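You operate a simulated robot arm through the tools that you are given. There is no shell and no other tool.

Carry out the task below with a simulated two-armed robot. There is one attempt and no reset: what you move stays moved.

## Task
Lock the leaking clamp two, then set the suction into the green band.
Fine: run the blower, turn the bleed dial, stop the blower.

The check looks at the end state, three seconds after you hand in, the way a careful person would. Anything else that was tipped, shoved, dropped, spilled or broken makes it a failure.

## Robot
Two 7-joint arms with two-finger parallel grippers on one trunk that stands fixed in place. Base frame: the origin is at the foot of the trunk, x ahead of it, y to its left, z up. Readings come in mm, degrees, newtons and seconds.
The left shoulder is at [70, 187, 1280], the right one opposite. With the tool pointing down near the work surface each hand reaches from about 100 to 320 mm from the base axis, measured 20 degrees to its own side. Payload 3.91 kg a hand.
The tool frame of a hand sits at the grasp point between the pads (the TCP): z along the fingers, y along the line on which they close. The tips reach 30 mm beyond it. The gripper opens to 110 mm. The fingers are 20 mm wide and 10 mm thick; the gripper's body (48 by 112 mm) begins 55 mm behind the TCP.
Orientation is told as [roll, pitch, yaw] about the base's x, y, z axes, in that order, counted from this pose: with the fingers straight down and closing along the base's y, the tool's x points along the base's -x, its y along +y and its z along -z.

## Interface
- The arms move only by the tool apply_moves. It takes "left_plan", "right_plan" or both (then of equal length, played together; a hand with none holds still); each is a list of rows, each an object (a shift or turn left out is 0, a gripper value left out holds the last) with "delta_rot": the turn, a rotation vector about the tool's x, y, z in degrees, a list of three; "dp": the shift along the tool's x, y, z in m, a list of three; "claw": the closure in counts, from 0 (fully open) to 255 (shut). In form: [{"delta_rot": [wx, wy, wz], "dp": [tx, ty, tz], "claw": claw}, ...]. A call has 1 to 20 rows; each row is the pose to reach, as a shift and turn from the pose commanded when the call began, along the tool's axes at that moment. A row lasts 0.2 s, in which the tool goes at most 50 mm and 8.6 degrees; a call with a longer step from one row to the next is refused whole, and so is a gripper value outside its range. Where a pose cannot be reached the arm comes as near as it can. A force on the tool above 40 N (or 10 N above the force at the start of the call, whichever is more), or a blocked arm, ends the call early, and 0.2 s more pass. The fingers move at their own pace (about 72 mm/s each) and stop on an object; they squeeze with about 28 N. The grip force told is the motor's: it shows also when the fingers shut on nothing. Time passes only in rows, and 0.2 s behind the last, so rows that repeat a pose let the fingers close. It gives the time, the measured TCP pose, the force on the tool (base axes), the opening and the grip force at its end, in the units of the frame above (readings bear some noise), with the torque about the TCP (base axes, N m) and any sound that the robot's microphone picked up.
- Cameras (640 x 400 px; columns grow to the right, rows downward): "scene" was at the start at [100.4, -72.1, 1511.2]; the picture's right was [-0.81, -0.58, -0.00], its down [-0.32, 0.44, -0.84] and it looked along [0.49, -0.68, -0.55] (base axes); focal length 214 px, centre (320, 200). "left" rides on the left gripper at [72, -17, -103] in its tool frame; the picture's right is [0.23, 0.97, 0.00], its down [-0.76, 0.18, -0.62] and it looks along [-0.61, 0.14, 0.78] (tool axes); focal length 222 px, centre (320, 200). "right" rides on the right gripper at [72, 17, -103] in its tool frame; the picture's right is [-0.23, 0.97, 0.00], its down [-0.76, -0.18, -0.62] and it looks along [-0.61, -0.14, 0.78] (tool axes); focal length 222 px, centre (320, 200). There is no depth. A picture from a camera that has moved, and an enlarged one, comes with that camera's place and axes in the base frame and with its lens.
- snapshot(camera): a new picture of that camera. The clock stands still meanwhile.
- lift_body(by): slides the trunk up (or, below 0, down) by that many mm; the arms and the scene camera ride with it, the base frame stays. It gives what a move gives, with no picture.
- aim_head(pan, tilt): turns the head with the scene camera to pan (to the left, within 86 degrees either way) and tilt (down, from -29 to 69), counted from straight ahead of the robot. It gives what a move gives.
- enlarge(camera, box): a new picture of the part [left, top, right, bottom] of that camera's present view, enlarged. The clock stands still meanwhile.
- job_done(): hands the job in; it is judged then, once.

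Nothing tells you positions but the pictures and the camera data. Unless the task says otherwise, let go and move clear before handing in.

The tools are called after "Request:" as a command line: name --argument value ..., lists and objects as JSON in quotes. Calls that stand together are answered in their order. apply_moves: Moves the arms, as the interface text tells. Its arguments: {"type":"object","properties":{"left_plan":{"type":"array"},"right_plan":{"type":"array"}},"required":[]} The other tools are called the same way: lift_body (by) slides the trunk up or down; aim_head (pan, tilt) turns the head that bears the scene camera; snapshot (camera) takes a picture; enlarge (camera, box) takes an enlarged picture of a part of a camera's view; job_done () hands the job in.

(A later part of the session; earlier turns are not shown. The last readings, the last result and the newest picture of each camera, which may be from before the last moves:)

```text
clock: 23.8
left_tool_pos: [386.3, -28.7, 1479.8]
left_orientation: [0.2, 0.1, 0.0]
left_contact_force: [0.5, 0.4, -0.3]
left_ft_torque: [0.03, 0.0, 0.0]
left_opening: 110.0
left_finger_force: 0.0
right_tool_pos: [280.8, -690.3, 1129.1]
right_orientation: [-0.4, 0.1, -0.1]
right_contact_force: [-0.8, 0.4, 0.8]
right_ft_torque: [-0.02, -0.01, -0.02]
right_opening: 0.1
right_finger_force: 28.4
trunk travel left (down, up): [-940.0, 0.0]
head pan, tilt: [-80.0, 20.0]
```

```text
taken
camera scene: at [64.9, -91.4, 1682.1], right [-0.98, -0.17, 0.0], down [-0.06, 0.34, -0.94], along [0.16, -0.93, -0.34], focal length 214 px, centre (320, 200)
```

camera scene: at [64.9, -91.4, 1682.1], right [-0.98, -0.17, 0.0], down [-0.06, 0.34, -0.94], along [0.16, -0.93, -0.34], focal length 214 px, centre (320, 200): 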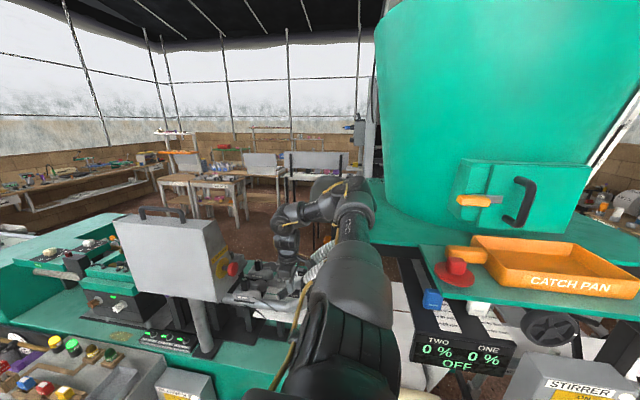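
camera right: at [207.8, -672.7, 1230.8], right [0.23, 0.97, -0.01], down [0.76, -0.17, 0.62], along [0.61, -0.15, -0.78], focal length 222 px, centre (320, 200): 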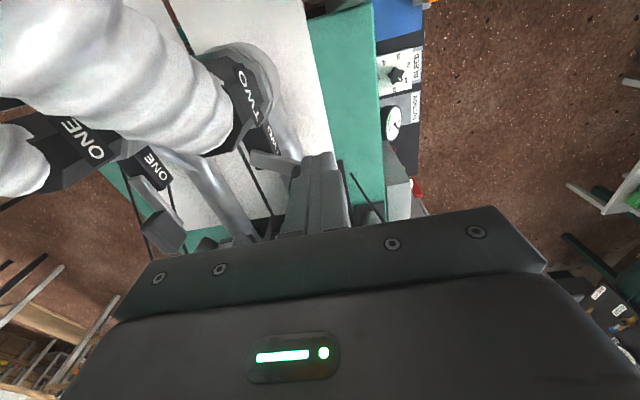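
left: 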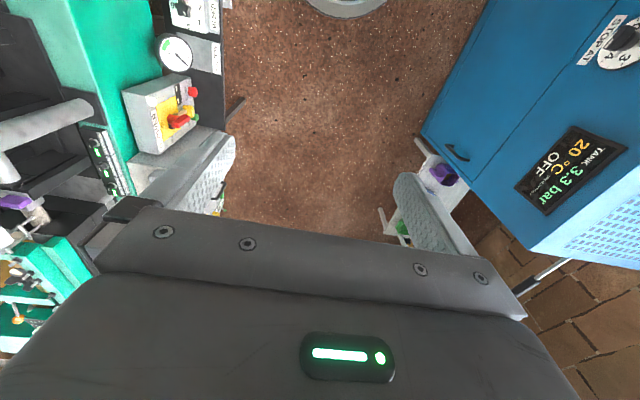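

It went down cleanly. Next I'll lower the last 51 mm beside the grip, in small steps.

Request:
apply_moves --right_plan '[{"dp": [0.0, 0.0, 0.015]}, {"dp": [0.0, 0.0, 0.03]}, {"dp": [0.0, 0.0, 0.042]}, {"dp": [0.0, 0.0, 0.051]}, {"dp": [0.0, 0.0, 0.051]}]'

Request:
snapshot --camera "right"

Request:
aim_head --pan -62 --tilt 42

Request:
snapshot --camera "scene"

```text
clock: 25.0
left_tool_pos: [385.5, -29.9, 1478.5]
left_orientation: [0.3, 0.0, 0.0]
left_contact_force: [-0.4, 0.3, 0.5]
left_ft_torque: [-0.03, -0.01, 0.02]
left_opening: 109.8
left_finger_force: 0.2
right_tool_pos: [281.8, -690.8, 1077.1]
right_orientation: [-0.3, 0.0, 0.1]
right_contact_force: [0.4, 0.2, 0.2]
right_ft_torque: [0.0, 0.0, 0.01]
right_opening: 0.0
right_finger_force: 28.1
trunk travel left (down, up): [-940.0, 0.0]
head pan, tilt: [-80.0, 20.0]
```

```text
taken
camera right: at [208.3, -673.3, 1179.9], right [0.23, 0.97, -0.01], down [0.76, -0.17, 0.62], along [0.61, -0.15, -0.78], focal length 222 px, centre (320, 200)
```

right: 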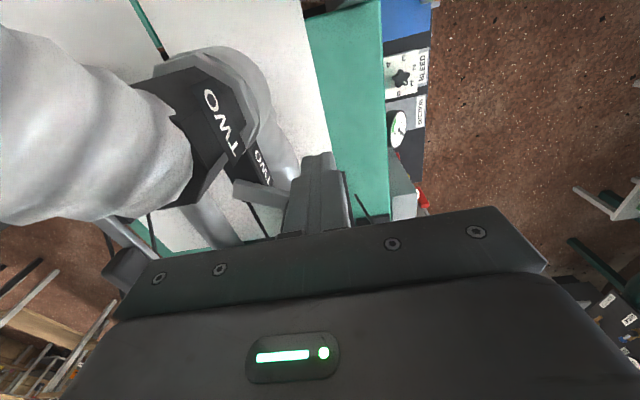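

```text
clock: 25.9
left_tool_pos: [387.1, -28.9, 1478.1]
left_orientation: [0.2, 0.1, 0.0]
left_contact_force: [0.4, 0.2, 0.3]
left_ft_torque: [0.0, 0.0, 0.0]
left_opening: 110.0
left_finger_force: 0.1
right_tool_pos: [280.7, -690.2, 1078.4]
right_orientation: [-0.3, 0.0, 0.0]
right_contact_force: [0.2, 0.4, 0.1]
right_ft_torque: [0.01, 0.01, -0.02]
right_opening: 0.0
right_finger_force: 28.4
trunk travel left (down, up): [-940.0, 0.0]
head pan, tilt: [-62.0, 42.0]
```

```text
taken
camera scene: at [87.8, -73.5, 1647.8], right [-0.88, -0.47, 0.0], down [-0.31, 0.59, -0.74], along [0.35, -0.66, -0.67], focal length 214 px, centre (320, 200)
```

scene: 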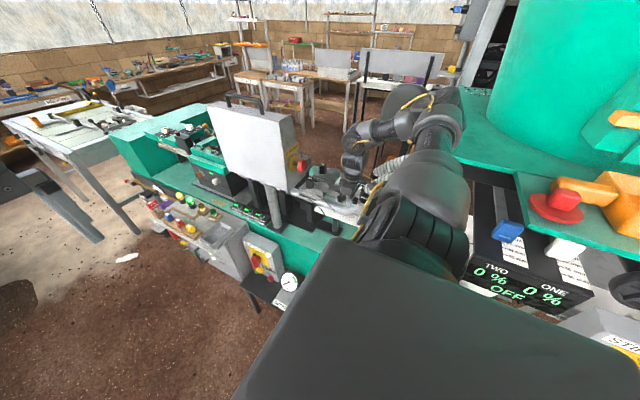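

Request:
enlarge --camera "scene" --box '[290, 130, 410, 230]'

Request:
enlarge --camera "right" --box '[180, 120, 380, 240]'

```text
4.00 times, centred on (350, 180) of scene
camera zoom: at [87.8, -73.5, 1647.8], right [-0.88, -0.47, 0.0], down [-0.31, 0.59, -0.74], along [0.35, -0.66, -0.67], focal length 858 px, centre (200, 280)
```

zoom: 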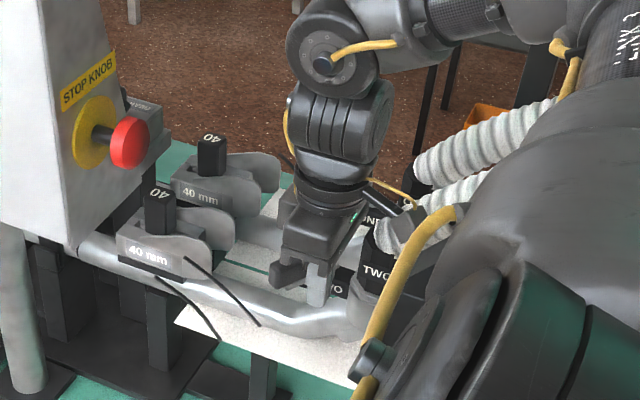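

```text
3.20 times, centred on (280, 180) of right
camera zoom: at [208.2, -672.9, 1180.1], right [0.23, 0.97, -0.01], down [0.76, -0.17, 0.62], along [0.61, -0.15, -0.78], focal length 711 px, centre (448, 264)
```

zoom: 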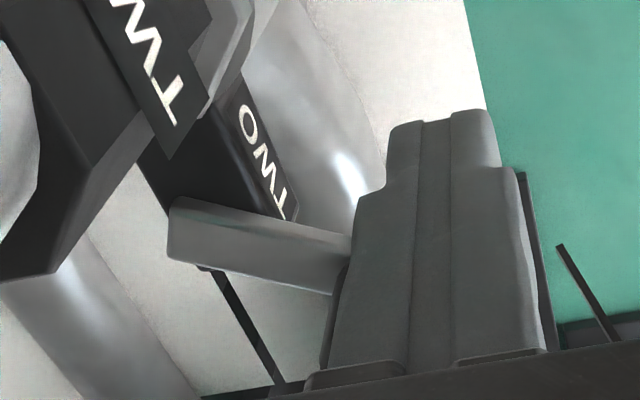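

The finger is on the open side of the lever with its tip just above the plate. I'll push the grip along its arc, first about a third of the way, watching the force.

Request:
apply_moves --right_plan '[{"dp": [-0.01, -0.004, 0.002]}, {"dp": [-0.021, -0.0075, 0.002]}, {"dp": [-0.027, -0.0085, 0.002]}, {"dp": [-0.032, -0.0096, 0.002]}, {"dp": [-0.037, -0.0115, 0.002]}, {"dp": [-0.042, -0.0137, 0.002]}, {"dp": [-0.042, -0.0137, 0.002]}]'

Request:
snapshot --camera "right"

Request:
enlarge --camera "scene" --box '[290, 130, 410, 230]'

```text
clock: 27.5
left_tool_pos: [385.2, -29.2, 1478.3]
left_orientation: [0.2, 0.1, 0.0]
left_contact_force: [0.5, -0.3, -0.3]
left_ft_torque: [0.04, -0.04, 0.03]
left_opening: 110.0
left_finger_force: 0.1
right_tool_pos: [323.0, -703.6, 1074.7]
right_orientation: [-0.4, -0.1, 0.0]
right_contact_force: [0.2, 0.5, -0.3]
right_ft_torque: [0.01, 0.01, 0.0]
right_opening: 0.0
right_finger_force: 28.2
trunk travel left (down, up): [-940.0, 0.0]
head pan, tilt: [-62.0, 42.0]
```

```text
taken
camera right: at [250.1, -686.1, 1177.9], right [0.23, 0.97, -0.01], down [0.76, -0.17, 0.62], along [0.61, -0.15, -0.78], focal length 222 px, centre (320, 200)
```

right: 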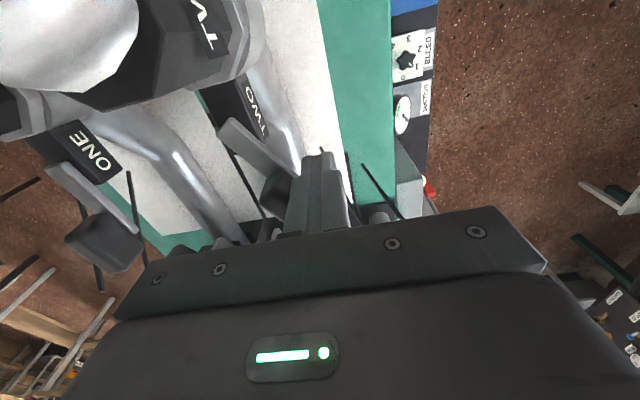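

```text
4.00 times, centred on (350, 180) of scene
camera zoom: at [87.9, -73.5, 1647.7], right [-0.88, -0.47, 0.0], down [-0.31, 0.59, -0.74], along [0.35, -0.66, -0.67], focal length 858 px, centre (200, 280)
```

zoom: 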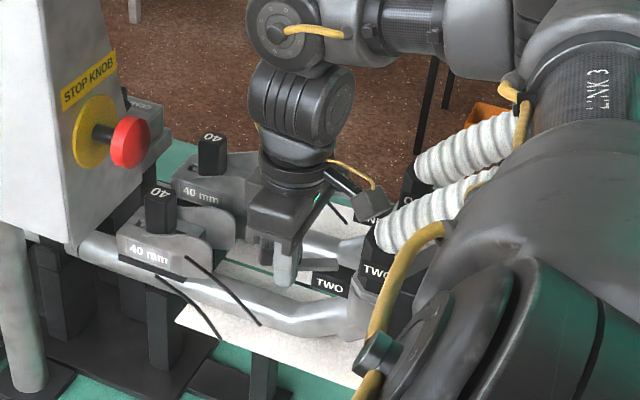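

The lever follows the finger freely. I'll go on along the arc to the locked position, parallel to the pipe.

Request:
apply_moves --right_plan '[{"dp": [-0.005, -0.003, 0]}, {"dp": [-0.0093, -0.0067, 0]}, {"dp": [-0.014, -0.011, 0]}, {"dp": [-0.0177, -0.015, 0]}, {"dp": [-0.0215, -0.02, 0]}, {"dp": [-0.0243, -0.0248, 0]}, {"dp": [-0.027, -0.03, 0]}, {"dp": [-0.029, -0.0362, 0]}, {"dp": [-0.029, -0.0362, 0]}]'

Request:
snapshot --camera "right"

Request:
enlarge --camera "scene" --box '[290, 130, 410, 230]'

```text
clock: 29.3
left_tool_pos: [385.0, -24.2, 1479.1]
left_orientation: [0.0, 0.0, 0.0]
left_contact_force: [0.0, -0.8, 0.5]
left_ft_torque: [0.02, 0.01, -0.02]
left_opening: 110.0
left_finger_force: 0.0
right_tool_pos: [349.1, -727.9, 1076.1]
right_orientation: [0.4, 0.5, 0.4]
right_contact_force: [-7.3, 21.4, 10.5]
right_ft_torque: [-0.19, 0.12, -0.36]
right_opening: 0.0
right_finger_force: 27.6
trunk travel left (down, up): [-940.0, 0.0]
head pan, tilt: [-62.0, 42.0]
stopped in row 8 (right hand): the force on the tool passed its limit at 44 N (the readings are from after the stop); the commanded pose is now the measured one
```

```text
taken
camera right: at [276.9, -712.7, 1179.4], right [0.22, 0.98, 0.01], down [0.77, -0.18, 0.61], along [0.6, -0.13, -0.79], focal length 222 px, centre (320, 200)
```

right: 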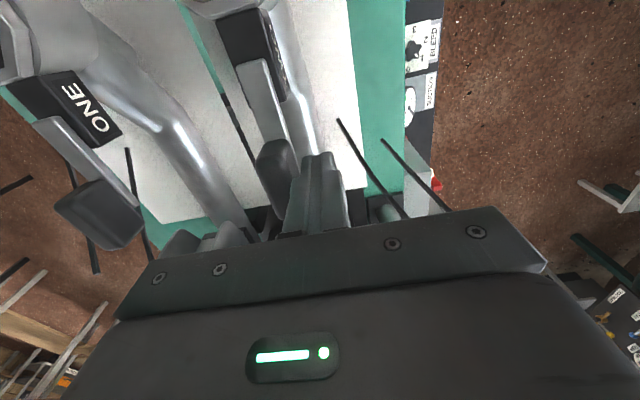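

```text
4.00 times, centred on (350, 180) of scene
camera zoom: at [86.3, -68.5, 1648.4], right [-0.88, -0.47, 0.0], down [-0.31, 0.59, -0.75], along [0.35, -0.66, -0.67], focal length 858 px, centre (200, 280)
```

zoom: 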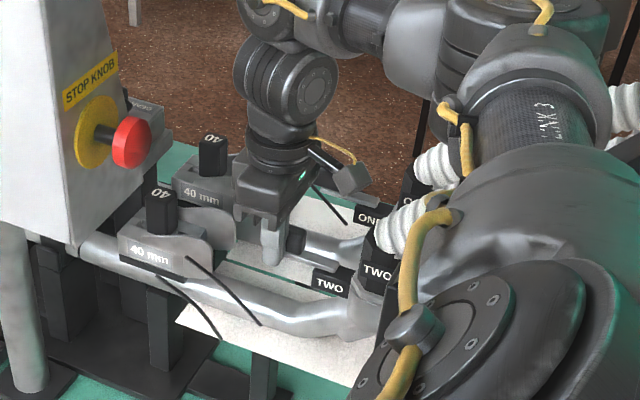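

The push stopped at 44 N with the lever nearly along the pipe. I'll zoom in to compare it with ONE.

Request:
enlarge --camera "right" --box '[20, 20, 340, 220]'

Request:
enlarge --camera "right" --box '[210, 20, 350, 220]'

```text
2.00 times, centred on (180, 120) of right
camera zoom: at [276.9, -712.7, 1179.4], right [0.22, 0.98, 0.01], down [0.77, -0.18, 0.61], along [0.6, -0.13, -0.79], focal length 444 px, centre (600, 360)
```

zoom: 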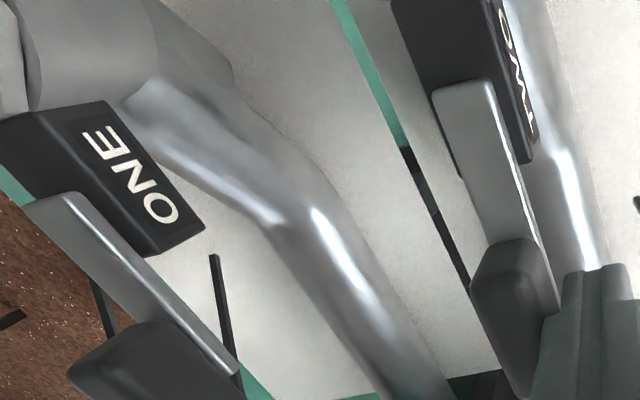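

```text
2.00 times, centred on (280, 120) of right
camera zoom: at [276.9, -712.7, 1179.4], right [0.22, 0.98, 0.01], down [0.77, -0.18, 0.61], along [0.6, -0.13, -0.79], focal length 444 px, centre (400, 360)
```

zoom: 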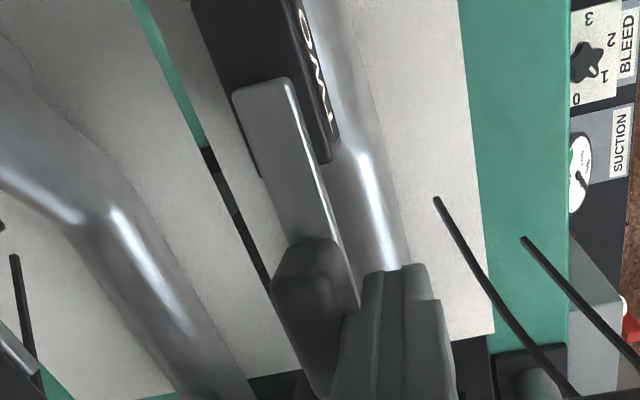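

Both levers now read the same angle (about -3° by the same estimate), so TWO is against its stop. I'll back the finger off and check that it stays there.

Request:
apply_moves --right_plan '[{"dp": [0, 0.008, 0]}, {"dp": [0, 0.02, 0]}, {"dp": [0, 0.03, 0]}, {"dp": [0, 0.03, -0.03]}, {"dp": [0.02, 0.03, -0.06]}, {"dp": [0.04, 0.03, -0.1]}, {"dp": [0.06, 0.03, -0.14]}, {"dp": [0.06, 0.03, -0.15]}]'

Request:
snapshot --camera "right"

Request:
enlarge --camera "right" --box '[80, 40, 360, 220]'

Request:
enlarge --camera "scene" --box '[290, 130, 410, 230]'

```text
clock: 31.1
left_tool_pos: [384.6, -25.7, 1478.7]
left_orientation: [0.0, 0.1, 0.0]
left_contact_force: [0.2, -0.6, 0.7]
left_ft_torque: [0.0, 0.03, 0.0]
left_opening: 109.8
left_finger_force: 0.1
right_tool_pos: [290.8, -700.1, 1226.0]
right_orientation: [0.1, 0.4, 0.3]
right_contact_force: [-0.7, 0.4, 1.0]
right_ft_torque: [-0.03, 0.0, 0.03]
right_opening: 0.0
right_finger_force: 28.5
right hand out of reach, approached as far as the arm can: row 5, 6
trunk travel left (down, up): [-940.0, 0.0]
head pan, tilt: [-62.0, 42.0]
```

```text
taken
camera right: at [218.6, -684.3, 1329.6], right [0.22, 0.97, 0.0], down [0.77, -0.18, 0.62], along [0.6, -0.14, -0.79], focal length 222 px, centre (320, 200)
```

right: 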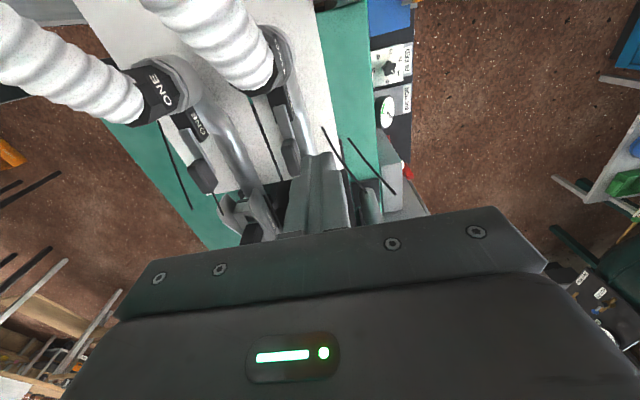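

```text
2.22 times, centred on (220, 130) of right
camera zoom: at [218.6, -684.3, 1329.6], right [0.22, 0.97, 0.0], down [0.77, -0.18, 0.62], along [0.6, -0.14, -0.79], focal length 494 px, centre (542, 356)
```

zoom: 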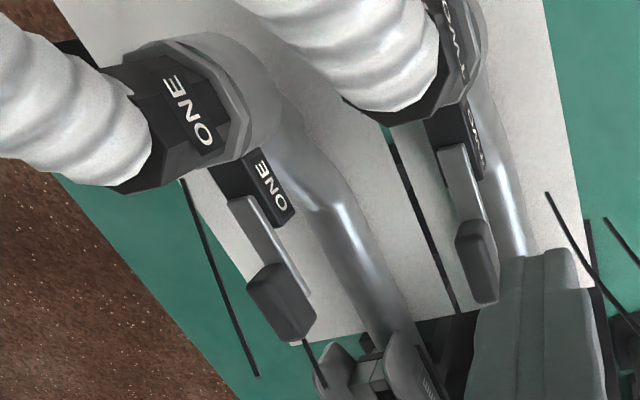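

```text
4.00 times, centred on (350, 180) of scene
camera zoom: at [86.5, -69.2, 1647.8], right [-0.88, -0.47, 0.0], down [-0.31, 0.59, -0.74], along [0.35, -0.66, -0.67], focal length 858 px, centre (200, 280)
```

zoom: 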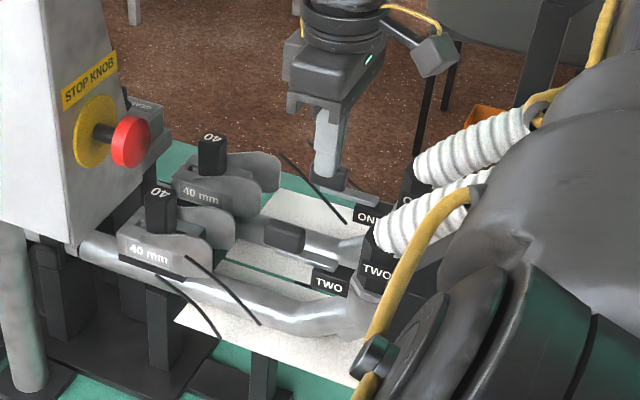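

Clamp TWO stays locked, parallel to ONE. The bleed dial works out near [380, -482, 490], STOP near [666, -520, 403] and START near [783, -524, 390], so the trunk must come down a long way. First I'll check what lies below and beside both arms.

Request:
aim_head --pan 45 --tilt 50

Request:
snapshot --camera "scene"

Request:
aim_head --pan 85 --tilt 45

Request:
snapshot --camera "scene"

Request:
aim_head --pan 0 --tilt 65

Request:
snapshot --camera "scene"

Request:
aim_head --pan -85 --tilt 65

Request:
snapshot --camera "scene"

Request:
aim_head --pan -40 --tilt 55

Request:
snapshot --camera "scene"

```text
clock: 32.9
left_tool_pos: [385.8, -29.4, 1479.2]
left_orientation: [0.1, 0.2, 0.0]
left_contact_force: [0.6, 0.4, -0.1]
left_ft_torque: [0.0, 0.02, 0.03]
left_opening: 109.9
left_finger_force: 0.1
right_tool_pos: [293.3, -702.9, 1226.6]
right_orientation: [0.4, 0.0, 0.3]
right_contact_force: [0.8, 0.3, 0.4]
right_ft_torque: [0.01, 0.0, 0.0]
right_opening: 0.0
right_finger_force: 28.0
trunk travel left (down, up): [-940.0, 0.0]
head pan, tilt: [45.0, 50.0]
```

```text
taken
camera scene: at [102.2, 55.1, 1636.6], right [0.71, -0.71, 0.0], down [-0.54, -0.54, -0.64], along [0.46, 0.45, -0.77], focal length 214 px, centre (320, 200)
```

scene: 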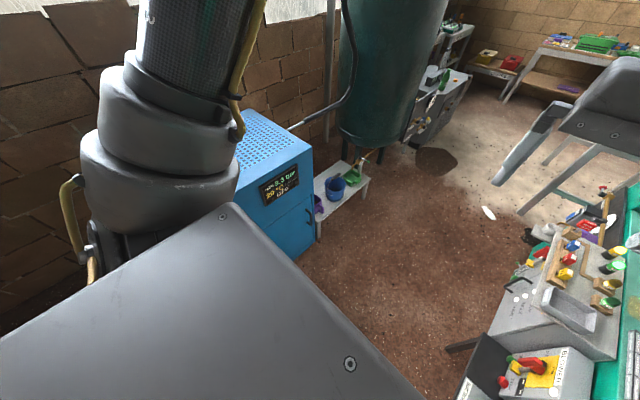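

```text
clock: 34.0
left_tool_pos: [386.0, -28.9, 1478.2]
left_orientation: [0.3, 0.1, -0.1]
left_contact_force: [-0.3, -0.4, -0.4]
left_ft_torque: [-0.02, 0.03, -0.02]
left_opening: 109.8
left_finger_force: 0.2
right_tool_pos: [293.3, -704.4, 1224.7]
right_orientation: [0.3, 0.0, 0.2]
right_contact_force: [0.2, -0.5, 0.5]
right_ft_torque: [-0.01, 0.04, 0.02]
right_opening: 0.1
right_finger_force: 28.1
trunk travel left (down, up): [-940.0, 0.0]
head pan, tilt: [85.0, 45.0]
```

```text
taken
camera scene: at [56.0, 81.0, 1643.4], right [1.0, -0.09, 0.0], down [-0.06, -0.7, -0.71], along [0.06, 0.7, -0.71], focal length 214 px, centre (320, 200)
```

scene: 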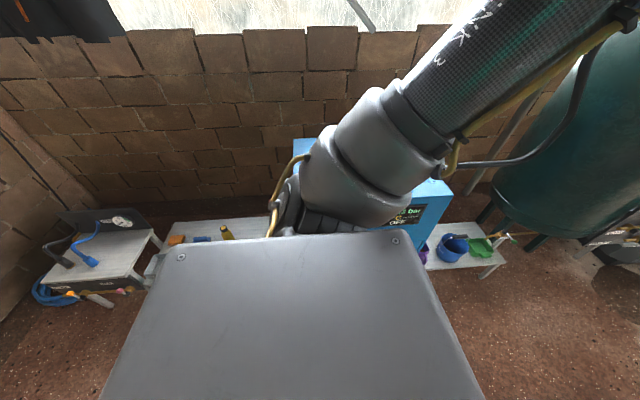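

```text
clock: 35.6
left_tool_pos: [385.6, -28.9, 1477.9]
left_orientation: [0.3, 0.1, -0.1]
left_contact_force: [0.8, -0.6, 1.0]
left_ft_torque: [0.02, 0.02, -0.02]
left_opening: 109.7
left_finger_force: 0.1
right_tool_pos: [292.5, -703.8, 1225.1]
right_orientation: [0.2, -0.1, 0.2]
right_contact_force: [0.1, -0.5, 0.3]
right_ft_torque: [0.03, 0.0, -0.02]
right_opening: 0.2
right_finger_force: 28.1
trunk travel left (down, up): [-940.0, 0.0]
head pan, tilt: [0.0, 65.0]
```

```text
taken
camera scene: at [109.4, 0.4, 1618.4], right [0.0, -1.0, 0.0], down [-0.91, 0.0, -0.42], along [0.42, 0.0, -0.91], focal length 214 px, centre (320, 200)
```

scene: 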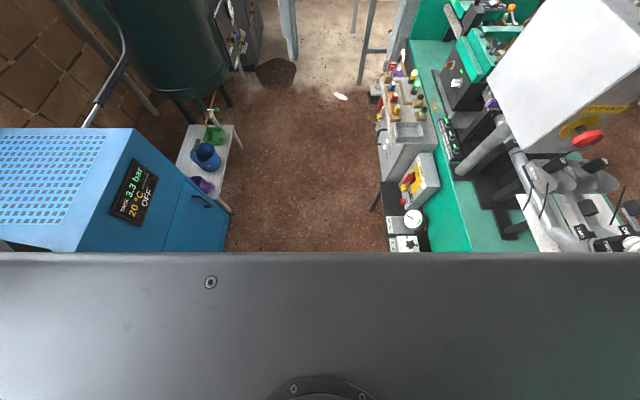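

```text
clock: 37.2
left_tool_pos: [386.0, -27.7, 1479.1]
left_orientation: [0.2, 0.1, 0.0]
left_contact_force: [0.8, 0.6, -0.2]
left_ft_torque: [0.02, -0.01, 0.0]
left_opening: 109.9
left_finger_force: 0.2
right_tool_pos: [292.7, -704.8, 1225.9]
right_orientation: [0.3, -0.1, 0.2]
right_contact_force: [-0.7, -0.8, 0.8]
right_ft_torque: [-0.01, -0.01, -0.01]
right_opening: 0.0
right_finger_force: 28.2
trunk travel left (down, up): [-940.0, 0.0]
head pan, tilt: [-85.0, 65.0]
```

```text
taken
camera scene: at [54.0, -60.1, 1618.4], right [-1.0, -0.09, 0.0], down [-0.08, 0.9, -0.42], along [0.04, -0.42, -0.91], focal length 214 px, centre (320, 200)
```

scene: 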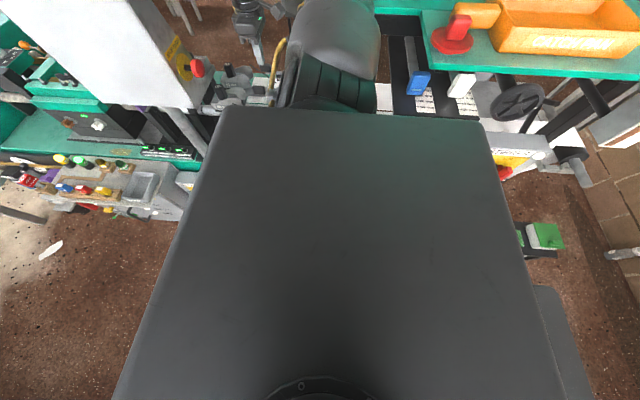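

```text
clock: 38.3
left_tool_pos: [386.1, -29.4, 1477.3]
left_orientation: [0.3, 0.1, 0.1]
left_contact_force: [1.4, 1.2, -0.5]
left_ft_torque: [-0.01, -0.02, 0.0]
left_opening: 109.6
left_finger_force: 0.2
right_tool_pos: [291.7, -703.1, 1224.5]
right_orientation: [0.3, 0.0, 0.2]
right_contact_force: [-0.5, -0.3, 0.4]
right_ft_torque: [0.02, 0.02, 0.0]
right_opening: 0.1
right_finger_force: 28.2
trunk travel left (down, up): [-940.0, 0.0]
head pan, tilt: [-40.0, 55.0]
```

```text
taken
camera scene: at [103.8, -46.1, 1630.0], right [-0.64, -0.77, 0.0], down [-0.63, 0.53, -0.57], along [0.44, -0.37, -0.82], focal length 214 px, centre (320, 200)
```

scene: 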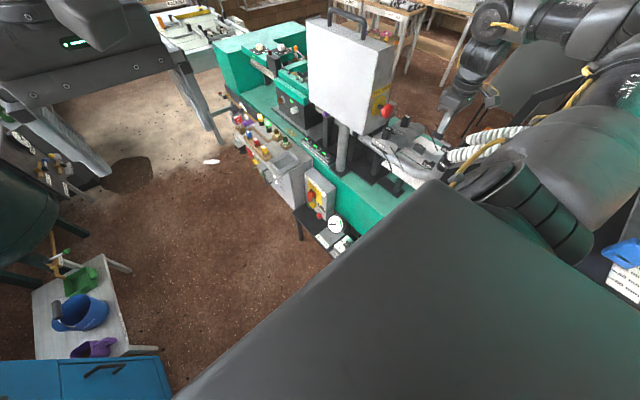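

The left side is clear: the blue unit sits at y ≥ 635 and the area under the left hand is open floor. I'll raise the right hand and bring it back to about [450, -420, 1500], so its elbow stays away from the green table while the trunk goes down.

Request:
apply_moves --right_plan '[{"dp": [0, 0, -0.035]}, {"dp": [0, 0, -0.07]}, {"dp": [0, 0, -0.105]}, {"dp": [0, 0, -0.14]}, {"dp": [-0.015, 0.025, -0.16]}, {"dp": [-0.03, 0.055, -0.18]}, {"dp": [-0.048, 0.085, -0.2]}, {"dp": [-0.066, 0.115, -0.22]}, {"dp": [-0.084, 0.145, -0.235]}, {"dp": [-0.102, 0.175, -0.25]}, {"dp": [-0.12, 0.205, -0.265]}, {"dp": [-0.135, 0.235, -0.275]}, {"dp": [-0.148, 0.26, -0.275]}, {"dp": [-0.158, 0.283, -0.275]}, {"dp": [-0.158, 0.283, -0.275]}]'

Request:
aim_head --pan -75 --tilt 30

Request:
snapshot --camera "scene"

Request:
snapshot --camera "right"

```text
clock: 41.5
left_tool_pos: [385.7, -27.6, 1477.7]
left_orientation: [0.1, 0.0, 0.0]
left_contact_force: [0.1, 0.4, 0.0]
left_ft_torque: [-0.02, -0.03, 0.0]
left_opening: 110.0
left_finger_force: 0.1
right_tool_pos: [450.1, -421.5, 1497.3]
right_orientation: [0.4, 0.4, 0.2]
right_contact_force: [-0.1, 0.4, -0.2]
right_ft_torque: [0.03, -0.01, -0.01]
right_opening: 0.0
right_finger_force: 27.8
trunk travel left (down, up): [-940.0, 0.0]
head pan, tilt: [-40.0, 55.0]
```

```text
clock: 42.5
left_tool_pos: [386.1, -29.2, 1478.0]
left_orientation: [0.2, 0.2, 0.1]
left_contact_force: [0.3, -0.3, 0.2]
left_ft_torque: [-0.02, -0.02, 0.02]
left_opening: 110.0
left_finger_force: 0.0
right_tool_pos: [450.5, -421.0, 1498.2]
right_orientation: [0.4, 0.4, 0.3]
right_contact_force: [1.0, -0.3, -0.1]
right_ft_torque: [0.03, 0.01, 0.01]
right_opening: 0.0
right_finger_force: 28.1
trunk travel left (down, up): [-940.0, 0.0]
head pan, tilt: [-75.0, 30.0]
```

```text
taken
camera scene: at [72.4, -86.8, 1665.9], right [-0.97, -0.26, 0.0], down [-0.13, 0.48, -0.87], along [0.22, -0.84, -0.5], focal length 214 px, centre (320, 200)
```

scene: 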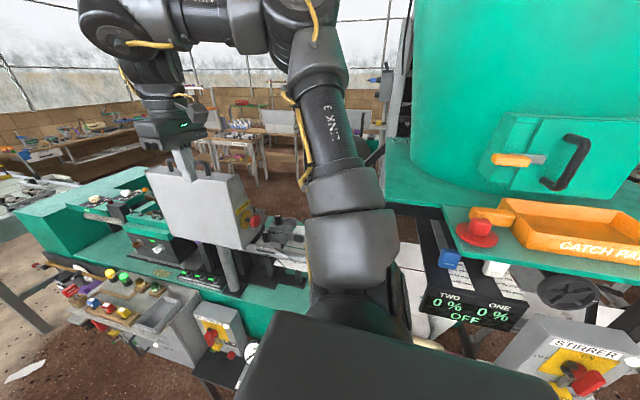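

```text
taken
camera right: at [377.7, -406.3, 1601.1], right [0.22, 0.97, 0.01], down [0.77, -0.18, 0.62], along [0.6, -0.13, -0.79], focal length 222 px, centre (320, 200)
```

right: 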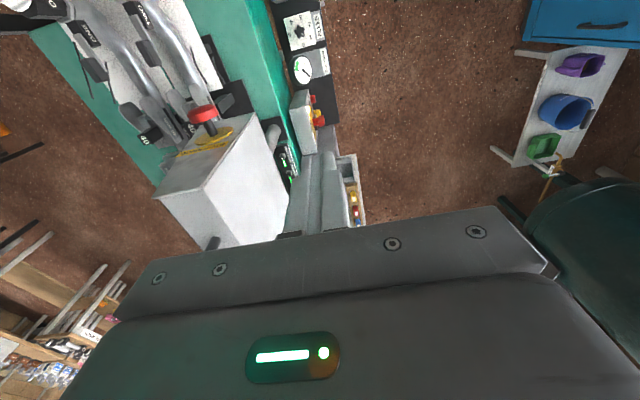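

The elbow is now well away from the green table. I'll lower the trunk in stages, checking between them.

Request:
lift_body --by -300

Request:
snapshot --camera "scene"

Request:
snapshot --camera "right"

Request:
snapshot --camera "left"

```text
clock: 45.5
left_tool_pos: [386.1, -28.3, 1178.6]
left_orientation: [0.2, 0.1, 0.0]
left_contact_force: [-0.1, 0.6, 0.4]
left_ft_torque: [0.0, -0.02, 0.0]
left_opening: 110.2
left_finger_force: 0.0
right_tool_pos: [450.1, -422.0, 1198.0]
right_orientation: [0.3, 0.5, 0.3]
right_contact_force: [-0.3, 1.0, 0.0]
right_ft_torque: [0.02, -0.01, -0.01]
right_opening: 0.0
right_finger_force: 28.4
trunk travel left (down, up): [-640.0, 300.0]
head pan, tilt: [-75.0, 30.0]
```

```text
taken
camera scene: at [72.0, -86.8, 1366.1], right [-0.97, -0.26, 0.0], down [-0.13, 0.48, -0.87], along [0.22, -0.84, -0.5], focal length 214 px, centre (320, 200)
```

scene: 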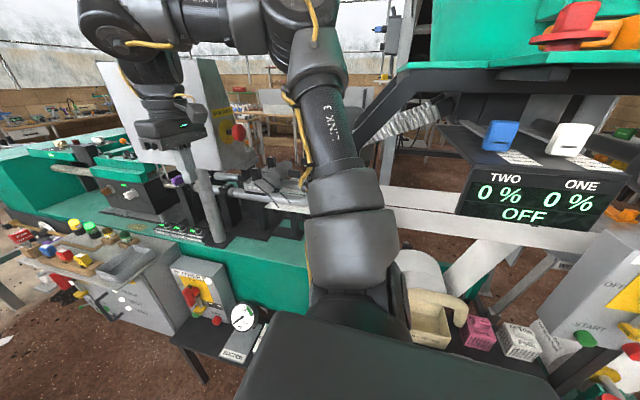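

```text
taken
camera right: at [377.5, -406.2, 1301.2], right [0.22, 0.97, 0.01], down [0.77, -0.18, 0.62], along [0.6, -0.13, -0.79], focal length 222 px, centre (320, 200)
```

right: 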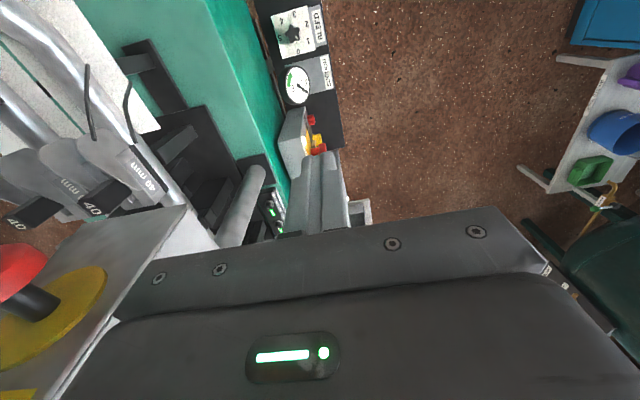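

```text
taken
camera left: at [313.4, -46.5, 1282.1], right [-0.23, 0.97, 0.0], down [0.76, 0.18, 0.62], along [0.61, 0.14, -0.78], focal length 222 px, centre (320, 200)
```

left: 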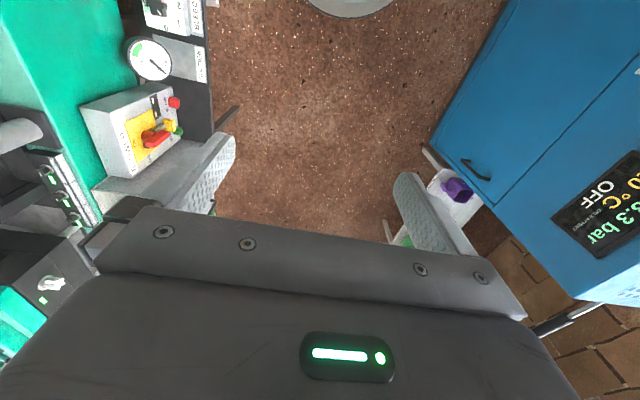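

The lowering is clear so far. I'll zoom in on the blower panel and bleed dial from all three cameras.

Request:
enlarge --camera "left" --box '[70, 70, 200, 190]'

Request:
enlarge --camera "right" --box '[250, 0, 360, 80]'

Request:
enlarge --camera "right" --box '[260, 80, 360, 180]'

Request:
enlarge --camera "scene" --box '[160, 230, 300, 370]'

```text
3.33 times, centred on (135, 130) of left
camera zoom: at [313.4, -46.5, 1282.1], right [-0.23, 0.97, 0.0], down [0.76, 0.18, 0.62], along [0.61, 0.14, -0.78], focal length 740 px, centre (937, 433)
```

zoom: 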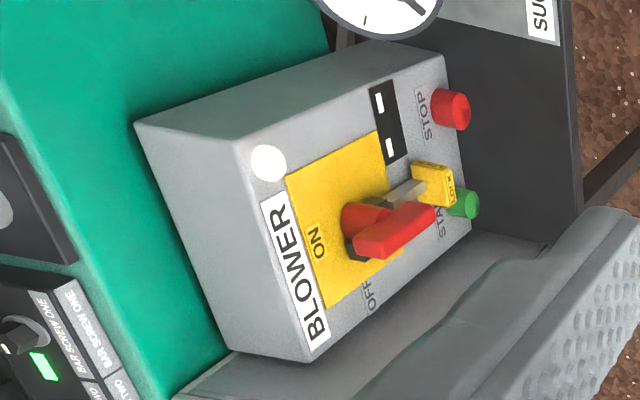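

```text
5.00 times, centred on (305, 40) of right
camera zoom: at [377.5, -406.2, 1301.2], right [0.22, 0.97, 0.01], down [0.77, -0.18, 0.62], along [0.6, -0.13, -0.79], focal length 1111 px, centre (395, 1000)
```

zoom: 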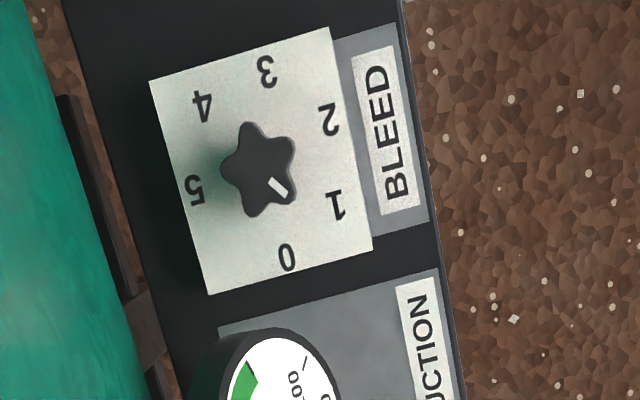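

```text
4.00 times, centred on (310, 130) of right
camera zoom: at [377.5, -406.2, 1301.2], right [0.22, 0.97, 0.01], down [0.77, -0.18, 0.62], along [0.6, -0.13, -0.79], focal length 888 px, centre (360, 480)
```

zoom: 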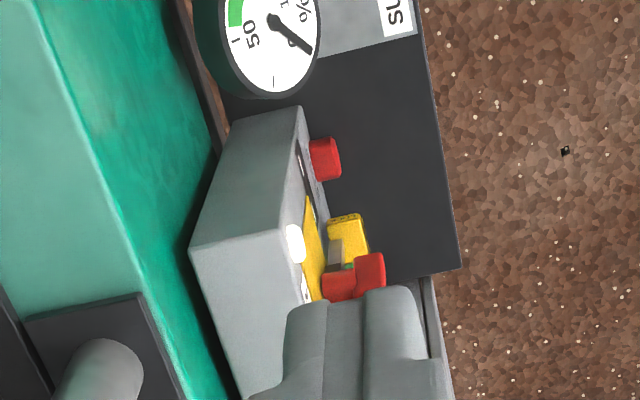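

```text
2.86 times, centred on (230, 300) of scene
camera zoom: at [72.0, -86.8, 1366.1], right [-0.97, -0.26, 0.0], down [-0.13, 0.48, -0.87], along [0.22, -0.84, -0.5], focal length 613 px, centre (577, -86)
```

zoom: 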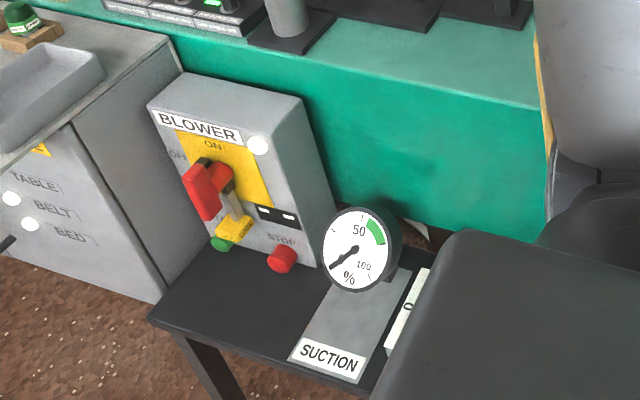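

The blower switch bar stands vertical under ON, with a yellow tag marked LOCK beside it. I'll compare it with the STIRRER box, which has the same layout.

Request:
aim_head --pan -86 --tilt 35

Request:
enlarge --camera "scene" --box '[440, 150, 640, 350]'

Request:
aim_head --pan -60 --tilt 40

Request:
enlarge --camera "scene" --box '[240, 200, 340, 300]'

Request:
snapshot --camera "scene"

```text
clock: 46.2
left_tool_pos: [386.3, -28.1, 1178.8]
left_orientation: [0.2, 0.1, 0.0]
left_contact_force: [0.3, 0.4, 0.1]
left_ft_torque: [0.0, 0.01, 0.0]
left_opening: 110.3
left_finger_force: 0.0
right_tool_pos: [450.3, -420.7, 1198.3]
right_orientation: [0.4, 0.4, 0.2]
right_contact_force: [-0.4, 0.6, 0.1]
right_ft_torque: [0.0, -0.01, 0.03]
right_opening: 0.0
right_finger_force: 28.1
trunk travel left (down, up): [-640.0, 300.0]
head pan, tilt: [-85.9, 35.0]
```

```text
2.00 times, centred on (540, 250) of scene
camera zoom: at [55.0, -87.3, 1358.2], right [-1.0, -0.07, 0.0], down [-0.04, 0.57, -0.82], along [0.06, -0.82, -0.57], focal length 429 px, centre (-120, 100)
```

zoom: 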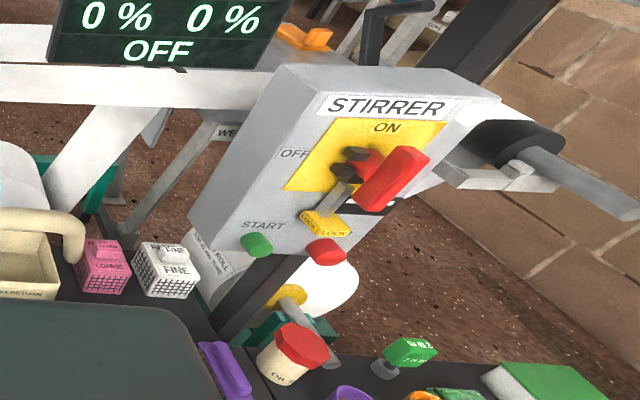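

```text
clock: 47.1
left_tool_pos: [385.9, -27.9, 1179.2]
left_orientation: [0.3, 0.1, 0.0]
left_contact_force: [-0.2, -0.6, -0.4]
left_ft_torque: [0.03, 0.01, 0.01]
left_opening: 110.3
left_finger_force: 0.0
right_tool_pos: [450.2, -421.2, 1196.7]
right_orientation: [0.4, 0.4, 0.3]
right_contact_force: [0.1, -0.4, -0.2]
right_ft_torque: [0.0, 0.0, 0.02]
right_opening: 0.0
right_finger_force: 27.9
trunk travel left (down, up): [-640.0, 300.0]
head pan, tilt: [-60.0, 40.0]
```

```text
4.00 times, centred on (290, 250) of scene
camera zoom: at [91.1, -73.1, 1350.7], right [-0.87, -0.5, 0.0], down [-0.32, 0.56, -0.77], along [0.38, -0.66, -0.64], focal length 858 px, centre (440, 0)
```

zoom: 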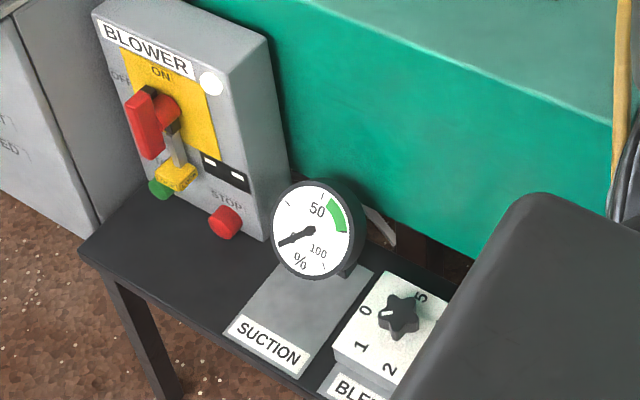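

```text
taken
camera scene: at [91.1, -73.1, 1350.7], right [-0.87, -0.5, 0.0], down [-0.32, 0.56, -0.77], along [0.38, -0.66, -0.64], focal length 214 px, centre (320, 200)
```

scene: 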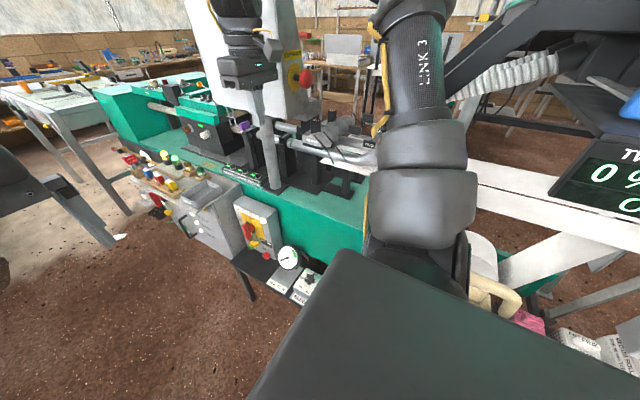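

Both boxes show the same vertical switch position, so only START should be needed. I'll lower the trunk another 400 mm; nothing lies below either hand.

Request:
lift_body --by -250

Request:
snapshot --camera "scene"

Request:
snapshot --camera "right"

Request:
snapshot --camera "left"

```text
clock: 49.7
left_tool_pos: [385.4, -28.7, 928.9]
left_orientation: [0.1, 0.1, 0.1]
left_contact_force: [0.2, -0.2, 0.6]
left_ft_torque: [-0.01, 0.03, -0.01]
left_opening: 110.0
left_finger_force: 0.1
right_tool_pos: [449.5, -421.2, 947.8]
right_orientation: [0.4, 0.5, 0.4]
right_contact_force: [-0.3, -0.2, 0.2]
right_ft_torque: [-0.01, -0.02, -0.02]
right_opening: 0.0
right_finger_force: 27.9
trunk travel left (down, up): [-390.0, 550.0]
head pan, tilt: [-60.0, 40.0]
```

```text
taken
camera scene: at [91.0, -73.0, 1100.7], right [-0.87, -0.5, 0.0], down [-0.32, 0.56, -0.77], along [0.38, -0.66, -0.64], focal length 214 px, centre (320, 200)
```

scene: 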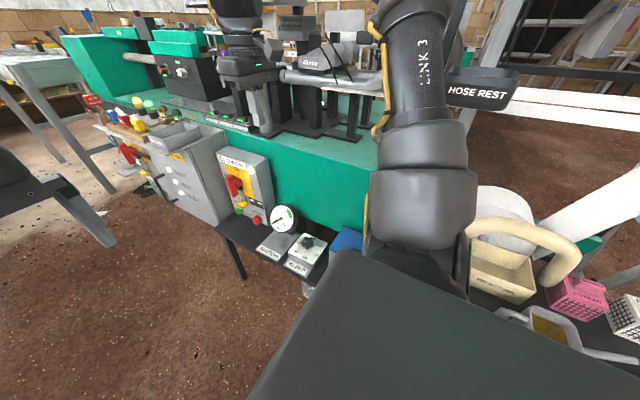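

```text
taken
camera right: at [377.4, -406.1, 1051.2], right [0.22, 0.97, 0.01], down [0.77, -0.18, 0.62], along [0.6, -0.13, -0.79], focal length 222 px, centre (320, 200)
```

right: 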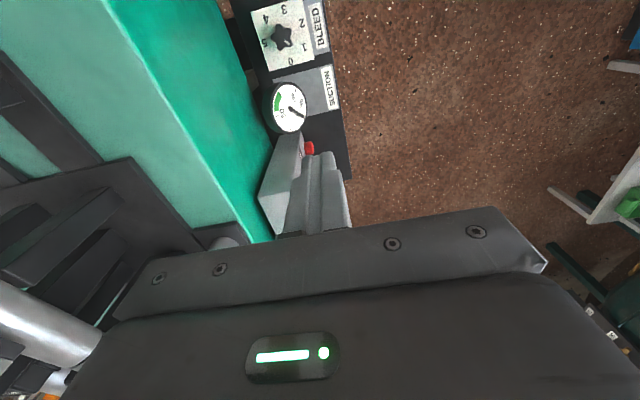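

```text
taken
camera left: at [313.3, -46.4, 1032.2], right [-0.23, 0.97, 0.0], down [0.76, 0.18, 0.62], along [0.61, 0.14, -0.78], focal length 222 px, centre (320, 200)
```

left: 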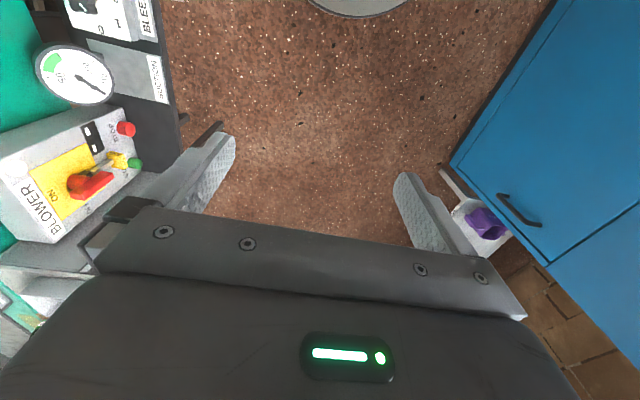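

The panel is much nearer now. I'll take enlarged views for careful triangulation from several heights.

Request:
enlarge --camera "left" --box '[0, 80, 160, 250]'

Request:
enlarge --camera "scene" --box '[200, 130, 360, 290]'

Request:
enlarge --camera "right" --box '[230, 0, 360, 130]'

Request:
enlarge --camera "left" --box '[20, 0, 180, 120]'

```text
2.35 times, centred on (80, 165) of left
camera zoom: at [313.3, -46.4, 1032.2], right [-0.23, 0.97, 0.0], down [0.76, 0.18, 0.62], along [0.61, 0.14, -0.78], focal length 523 px, centre (885, 282)
```

zoom: 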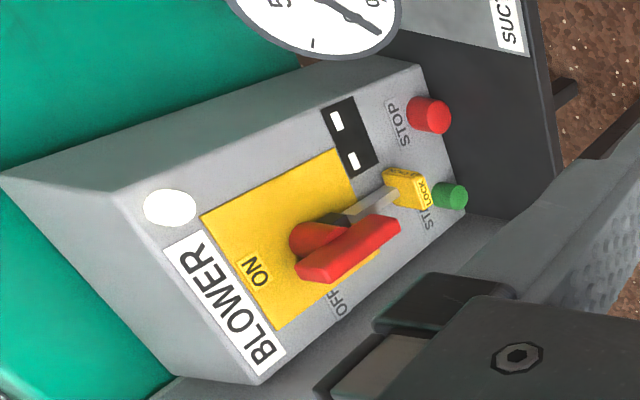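

```text
2.50 times, centred on (280, 210) of scene
camera zoom: at [91.0, -73.0, 1100.7], right [-0.87, -0.5, 0.0], down [-0.32, 0.56, -0.77], along [0.38, -0.66, -0.64], focal length 536 px, centre (420, 175)
```

zoom: 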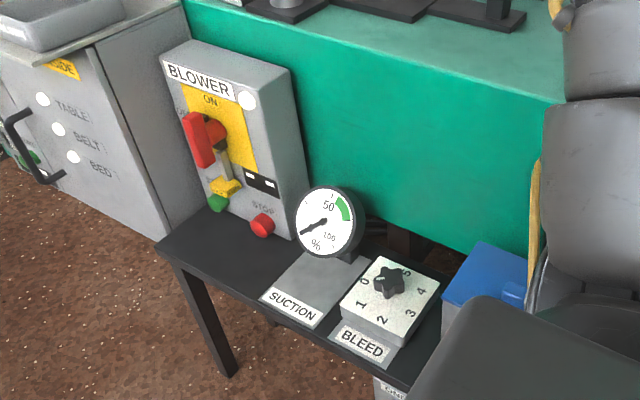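

```text
3.08 times, centred on (295, 65) of right
camera zoom: at [377.4, -406.1, 1051.2], right [0.22, 0.97, 0.01], down [0.77, -0.18, 0.62], along [0.6, -0.13, -0.79], focal length 684 px, centre (397, 615)
```

zoom: 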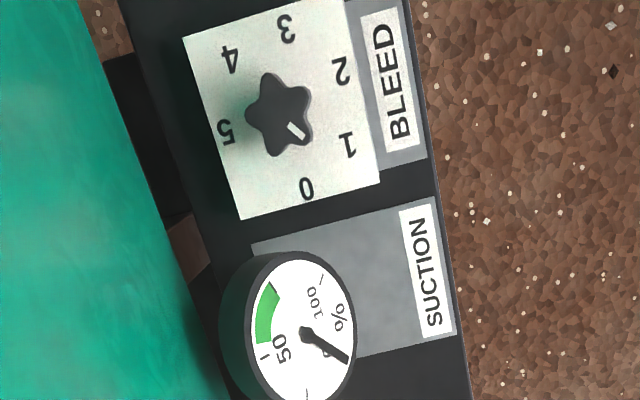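

```text
3.33 times, centred on (100, 60) of left
camera zoom: at [313.3, -46.4, 1032.2], right [-0.23, 0.97, 0.0], down [0.76, 0.18, 0.62], along [0.61, 0.14, -0.78], focal length 740 px, centre (1053, 667)
```

zoom: 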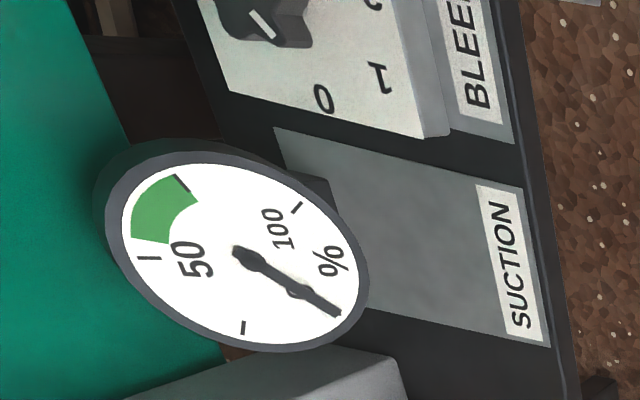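

Triangulated: STOP ≈ [644, -495, 454], START ≈ [740, -490, 466], bleed knob ≈ [378, -481, 490], and the box's front face is at y ≈ -510. I'll first move the left hand out of the way, to the left and forward, and then lower the trunk a little more.

Request:
apply_moves --left_plan '[{"dp": [-0.016, 0.03, 0]}, {"dp": [-0.032, 0.06, 0]}, {"dp": [-0.048, 0.09, 0]}, {"dp": [-0.064, 0.12, 0]}, {"dp": [-0.08, 0.15, 0]}, {"dp": [-0.094, 0.179, 0]}, {"dp": [-0.094, 0.179, 0]}]'

Request:
lift_body --by -130

Request:
snapshot --camera "scene"

Request:
snapshot --camera "right"

```text
clock: 51.3
left_tool_pos: [463.9, 128.2, 922.0]
left_orientation: [0.2, 0.0, 0.1]
left_contact_force: [0.3, -0.3, -0.3]
left_ft_torque: [0.03, -0.01, 0.03]
left_opening: 109.7
left_finger_force: 0.1
left hand out of reach, approached as far as the arm can: row 6, 7
right_tool_pos: [449.3, -422.5, 947.0]
right_orientation: [0.4, 0.4, 0.3]
right_contact_force: [0.3, -0.9, 0.2]
right_ft_torque: [0.03, -0.01, 0.0]
right_opening: 0.0
right_finger_force: 28.4
trunk travel left (down, up): [-390.0, 550.0]
head pan, tilt: [-60.0, 40.0]
```

```text
clock: 52.9
left_tool_pos: [463.7, 127.7, 794.2]
left_orientation: [0.2, 0.1, 0.0]
left_contact_force: [0.1, -0.4, 0.6]
left_ft_torque: [-0.01, 0.02, -0.01]
left_opening: 109.9
left_finger_force: 0.1
right_tool_pos: [449.1, -421.5, 818.5]
right_orientation: [0.4, 0.4, 0.4]
right_contact_force: [-0.7, -1.0, 1.0]
right_ft_torque: [0.0, 0.01, 0.01]
right_opening: 0.2
right_finger_force: 27.8
trunk travel left (down, up): [-260.0, 680.0]
head pan, tilt: [-60.0, 40.0]
```

```text
taken
camera scene: at [91.0, -72.9, 970.7], right [-0.87, -0.5, 0.0], down [-0.32, 0.56, -0.77], along [0.38, -0.66, -0.64], focal length 214 px, centre (320, 200)
```

scene: 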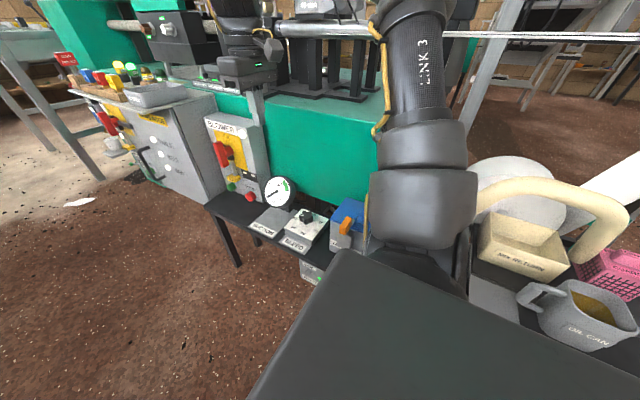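

```text
taken
camera right: at [377.3, -406.0, 921.3], right [0.22, 0.97, 0.01], down [0.77, -0.18, 0.62], along [0.6, -0.13, -0.79], focal length 222 px, centre (320, 200)
```

right: 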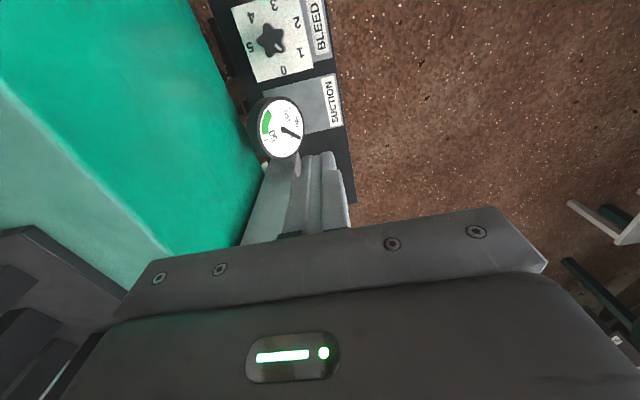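

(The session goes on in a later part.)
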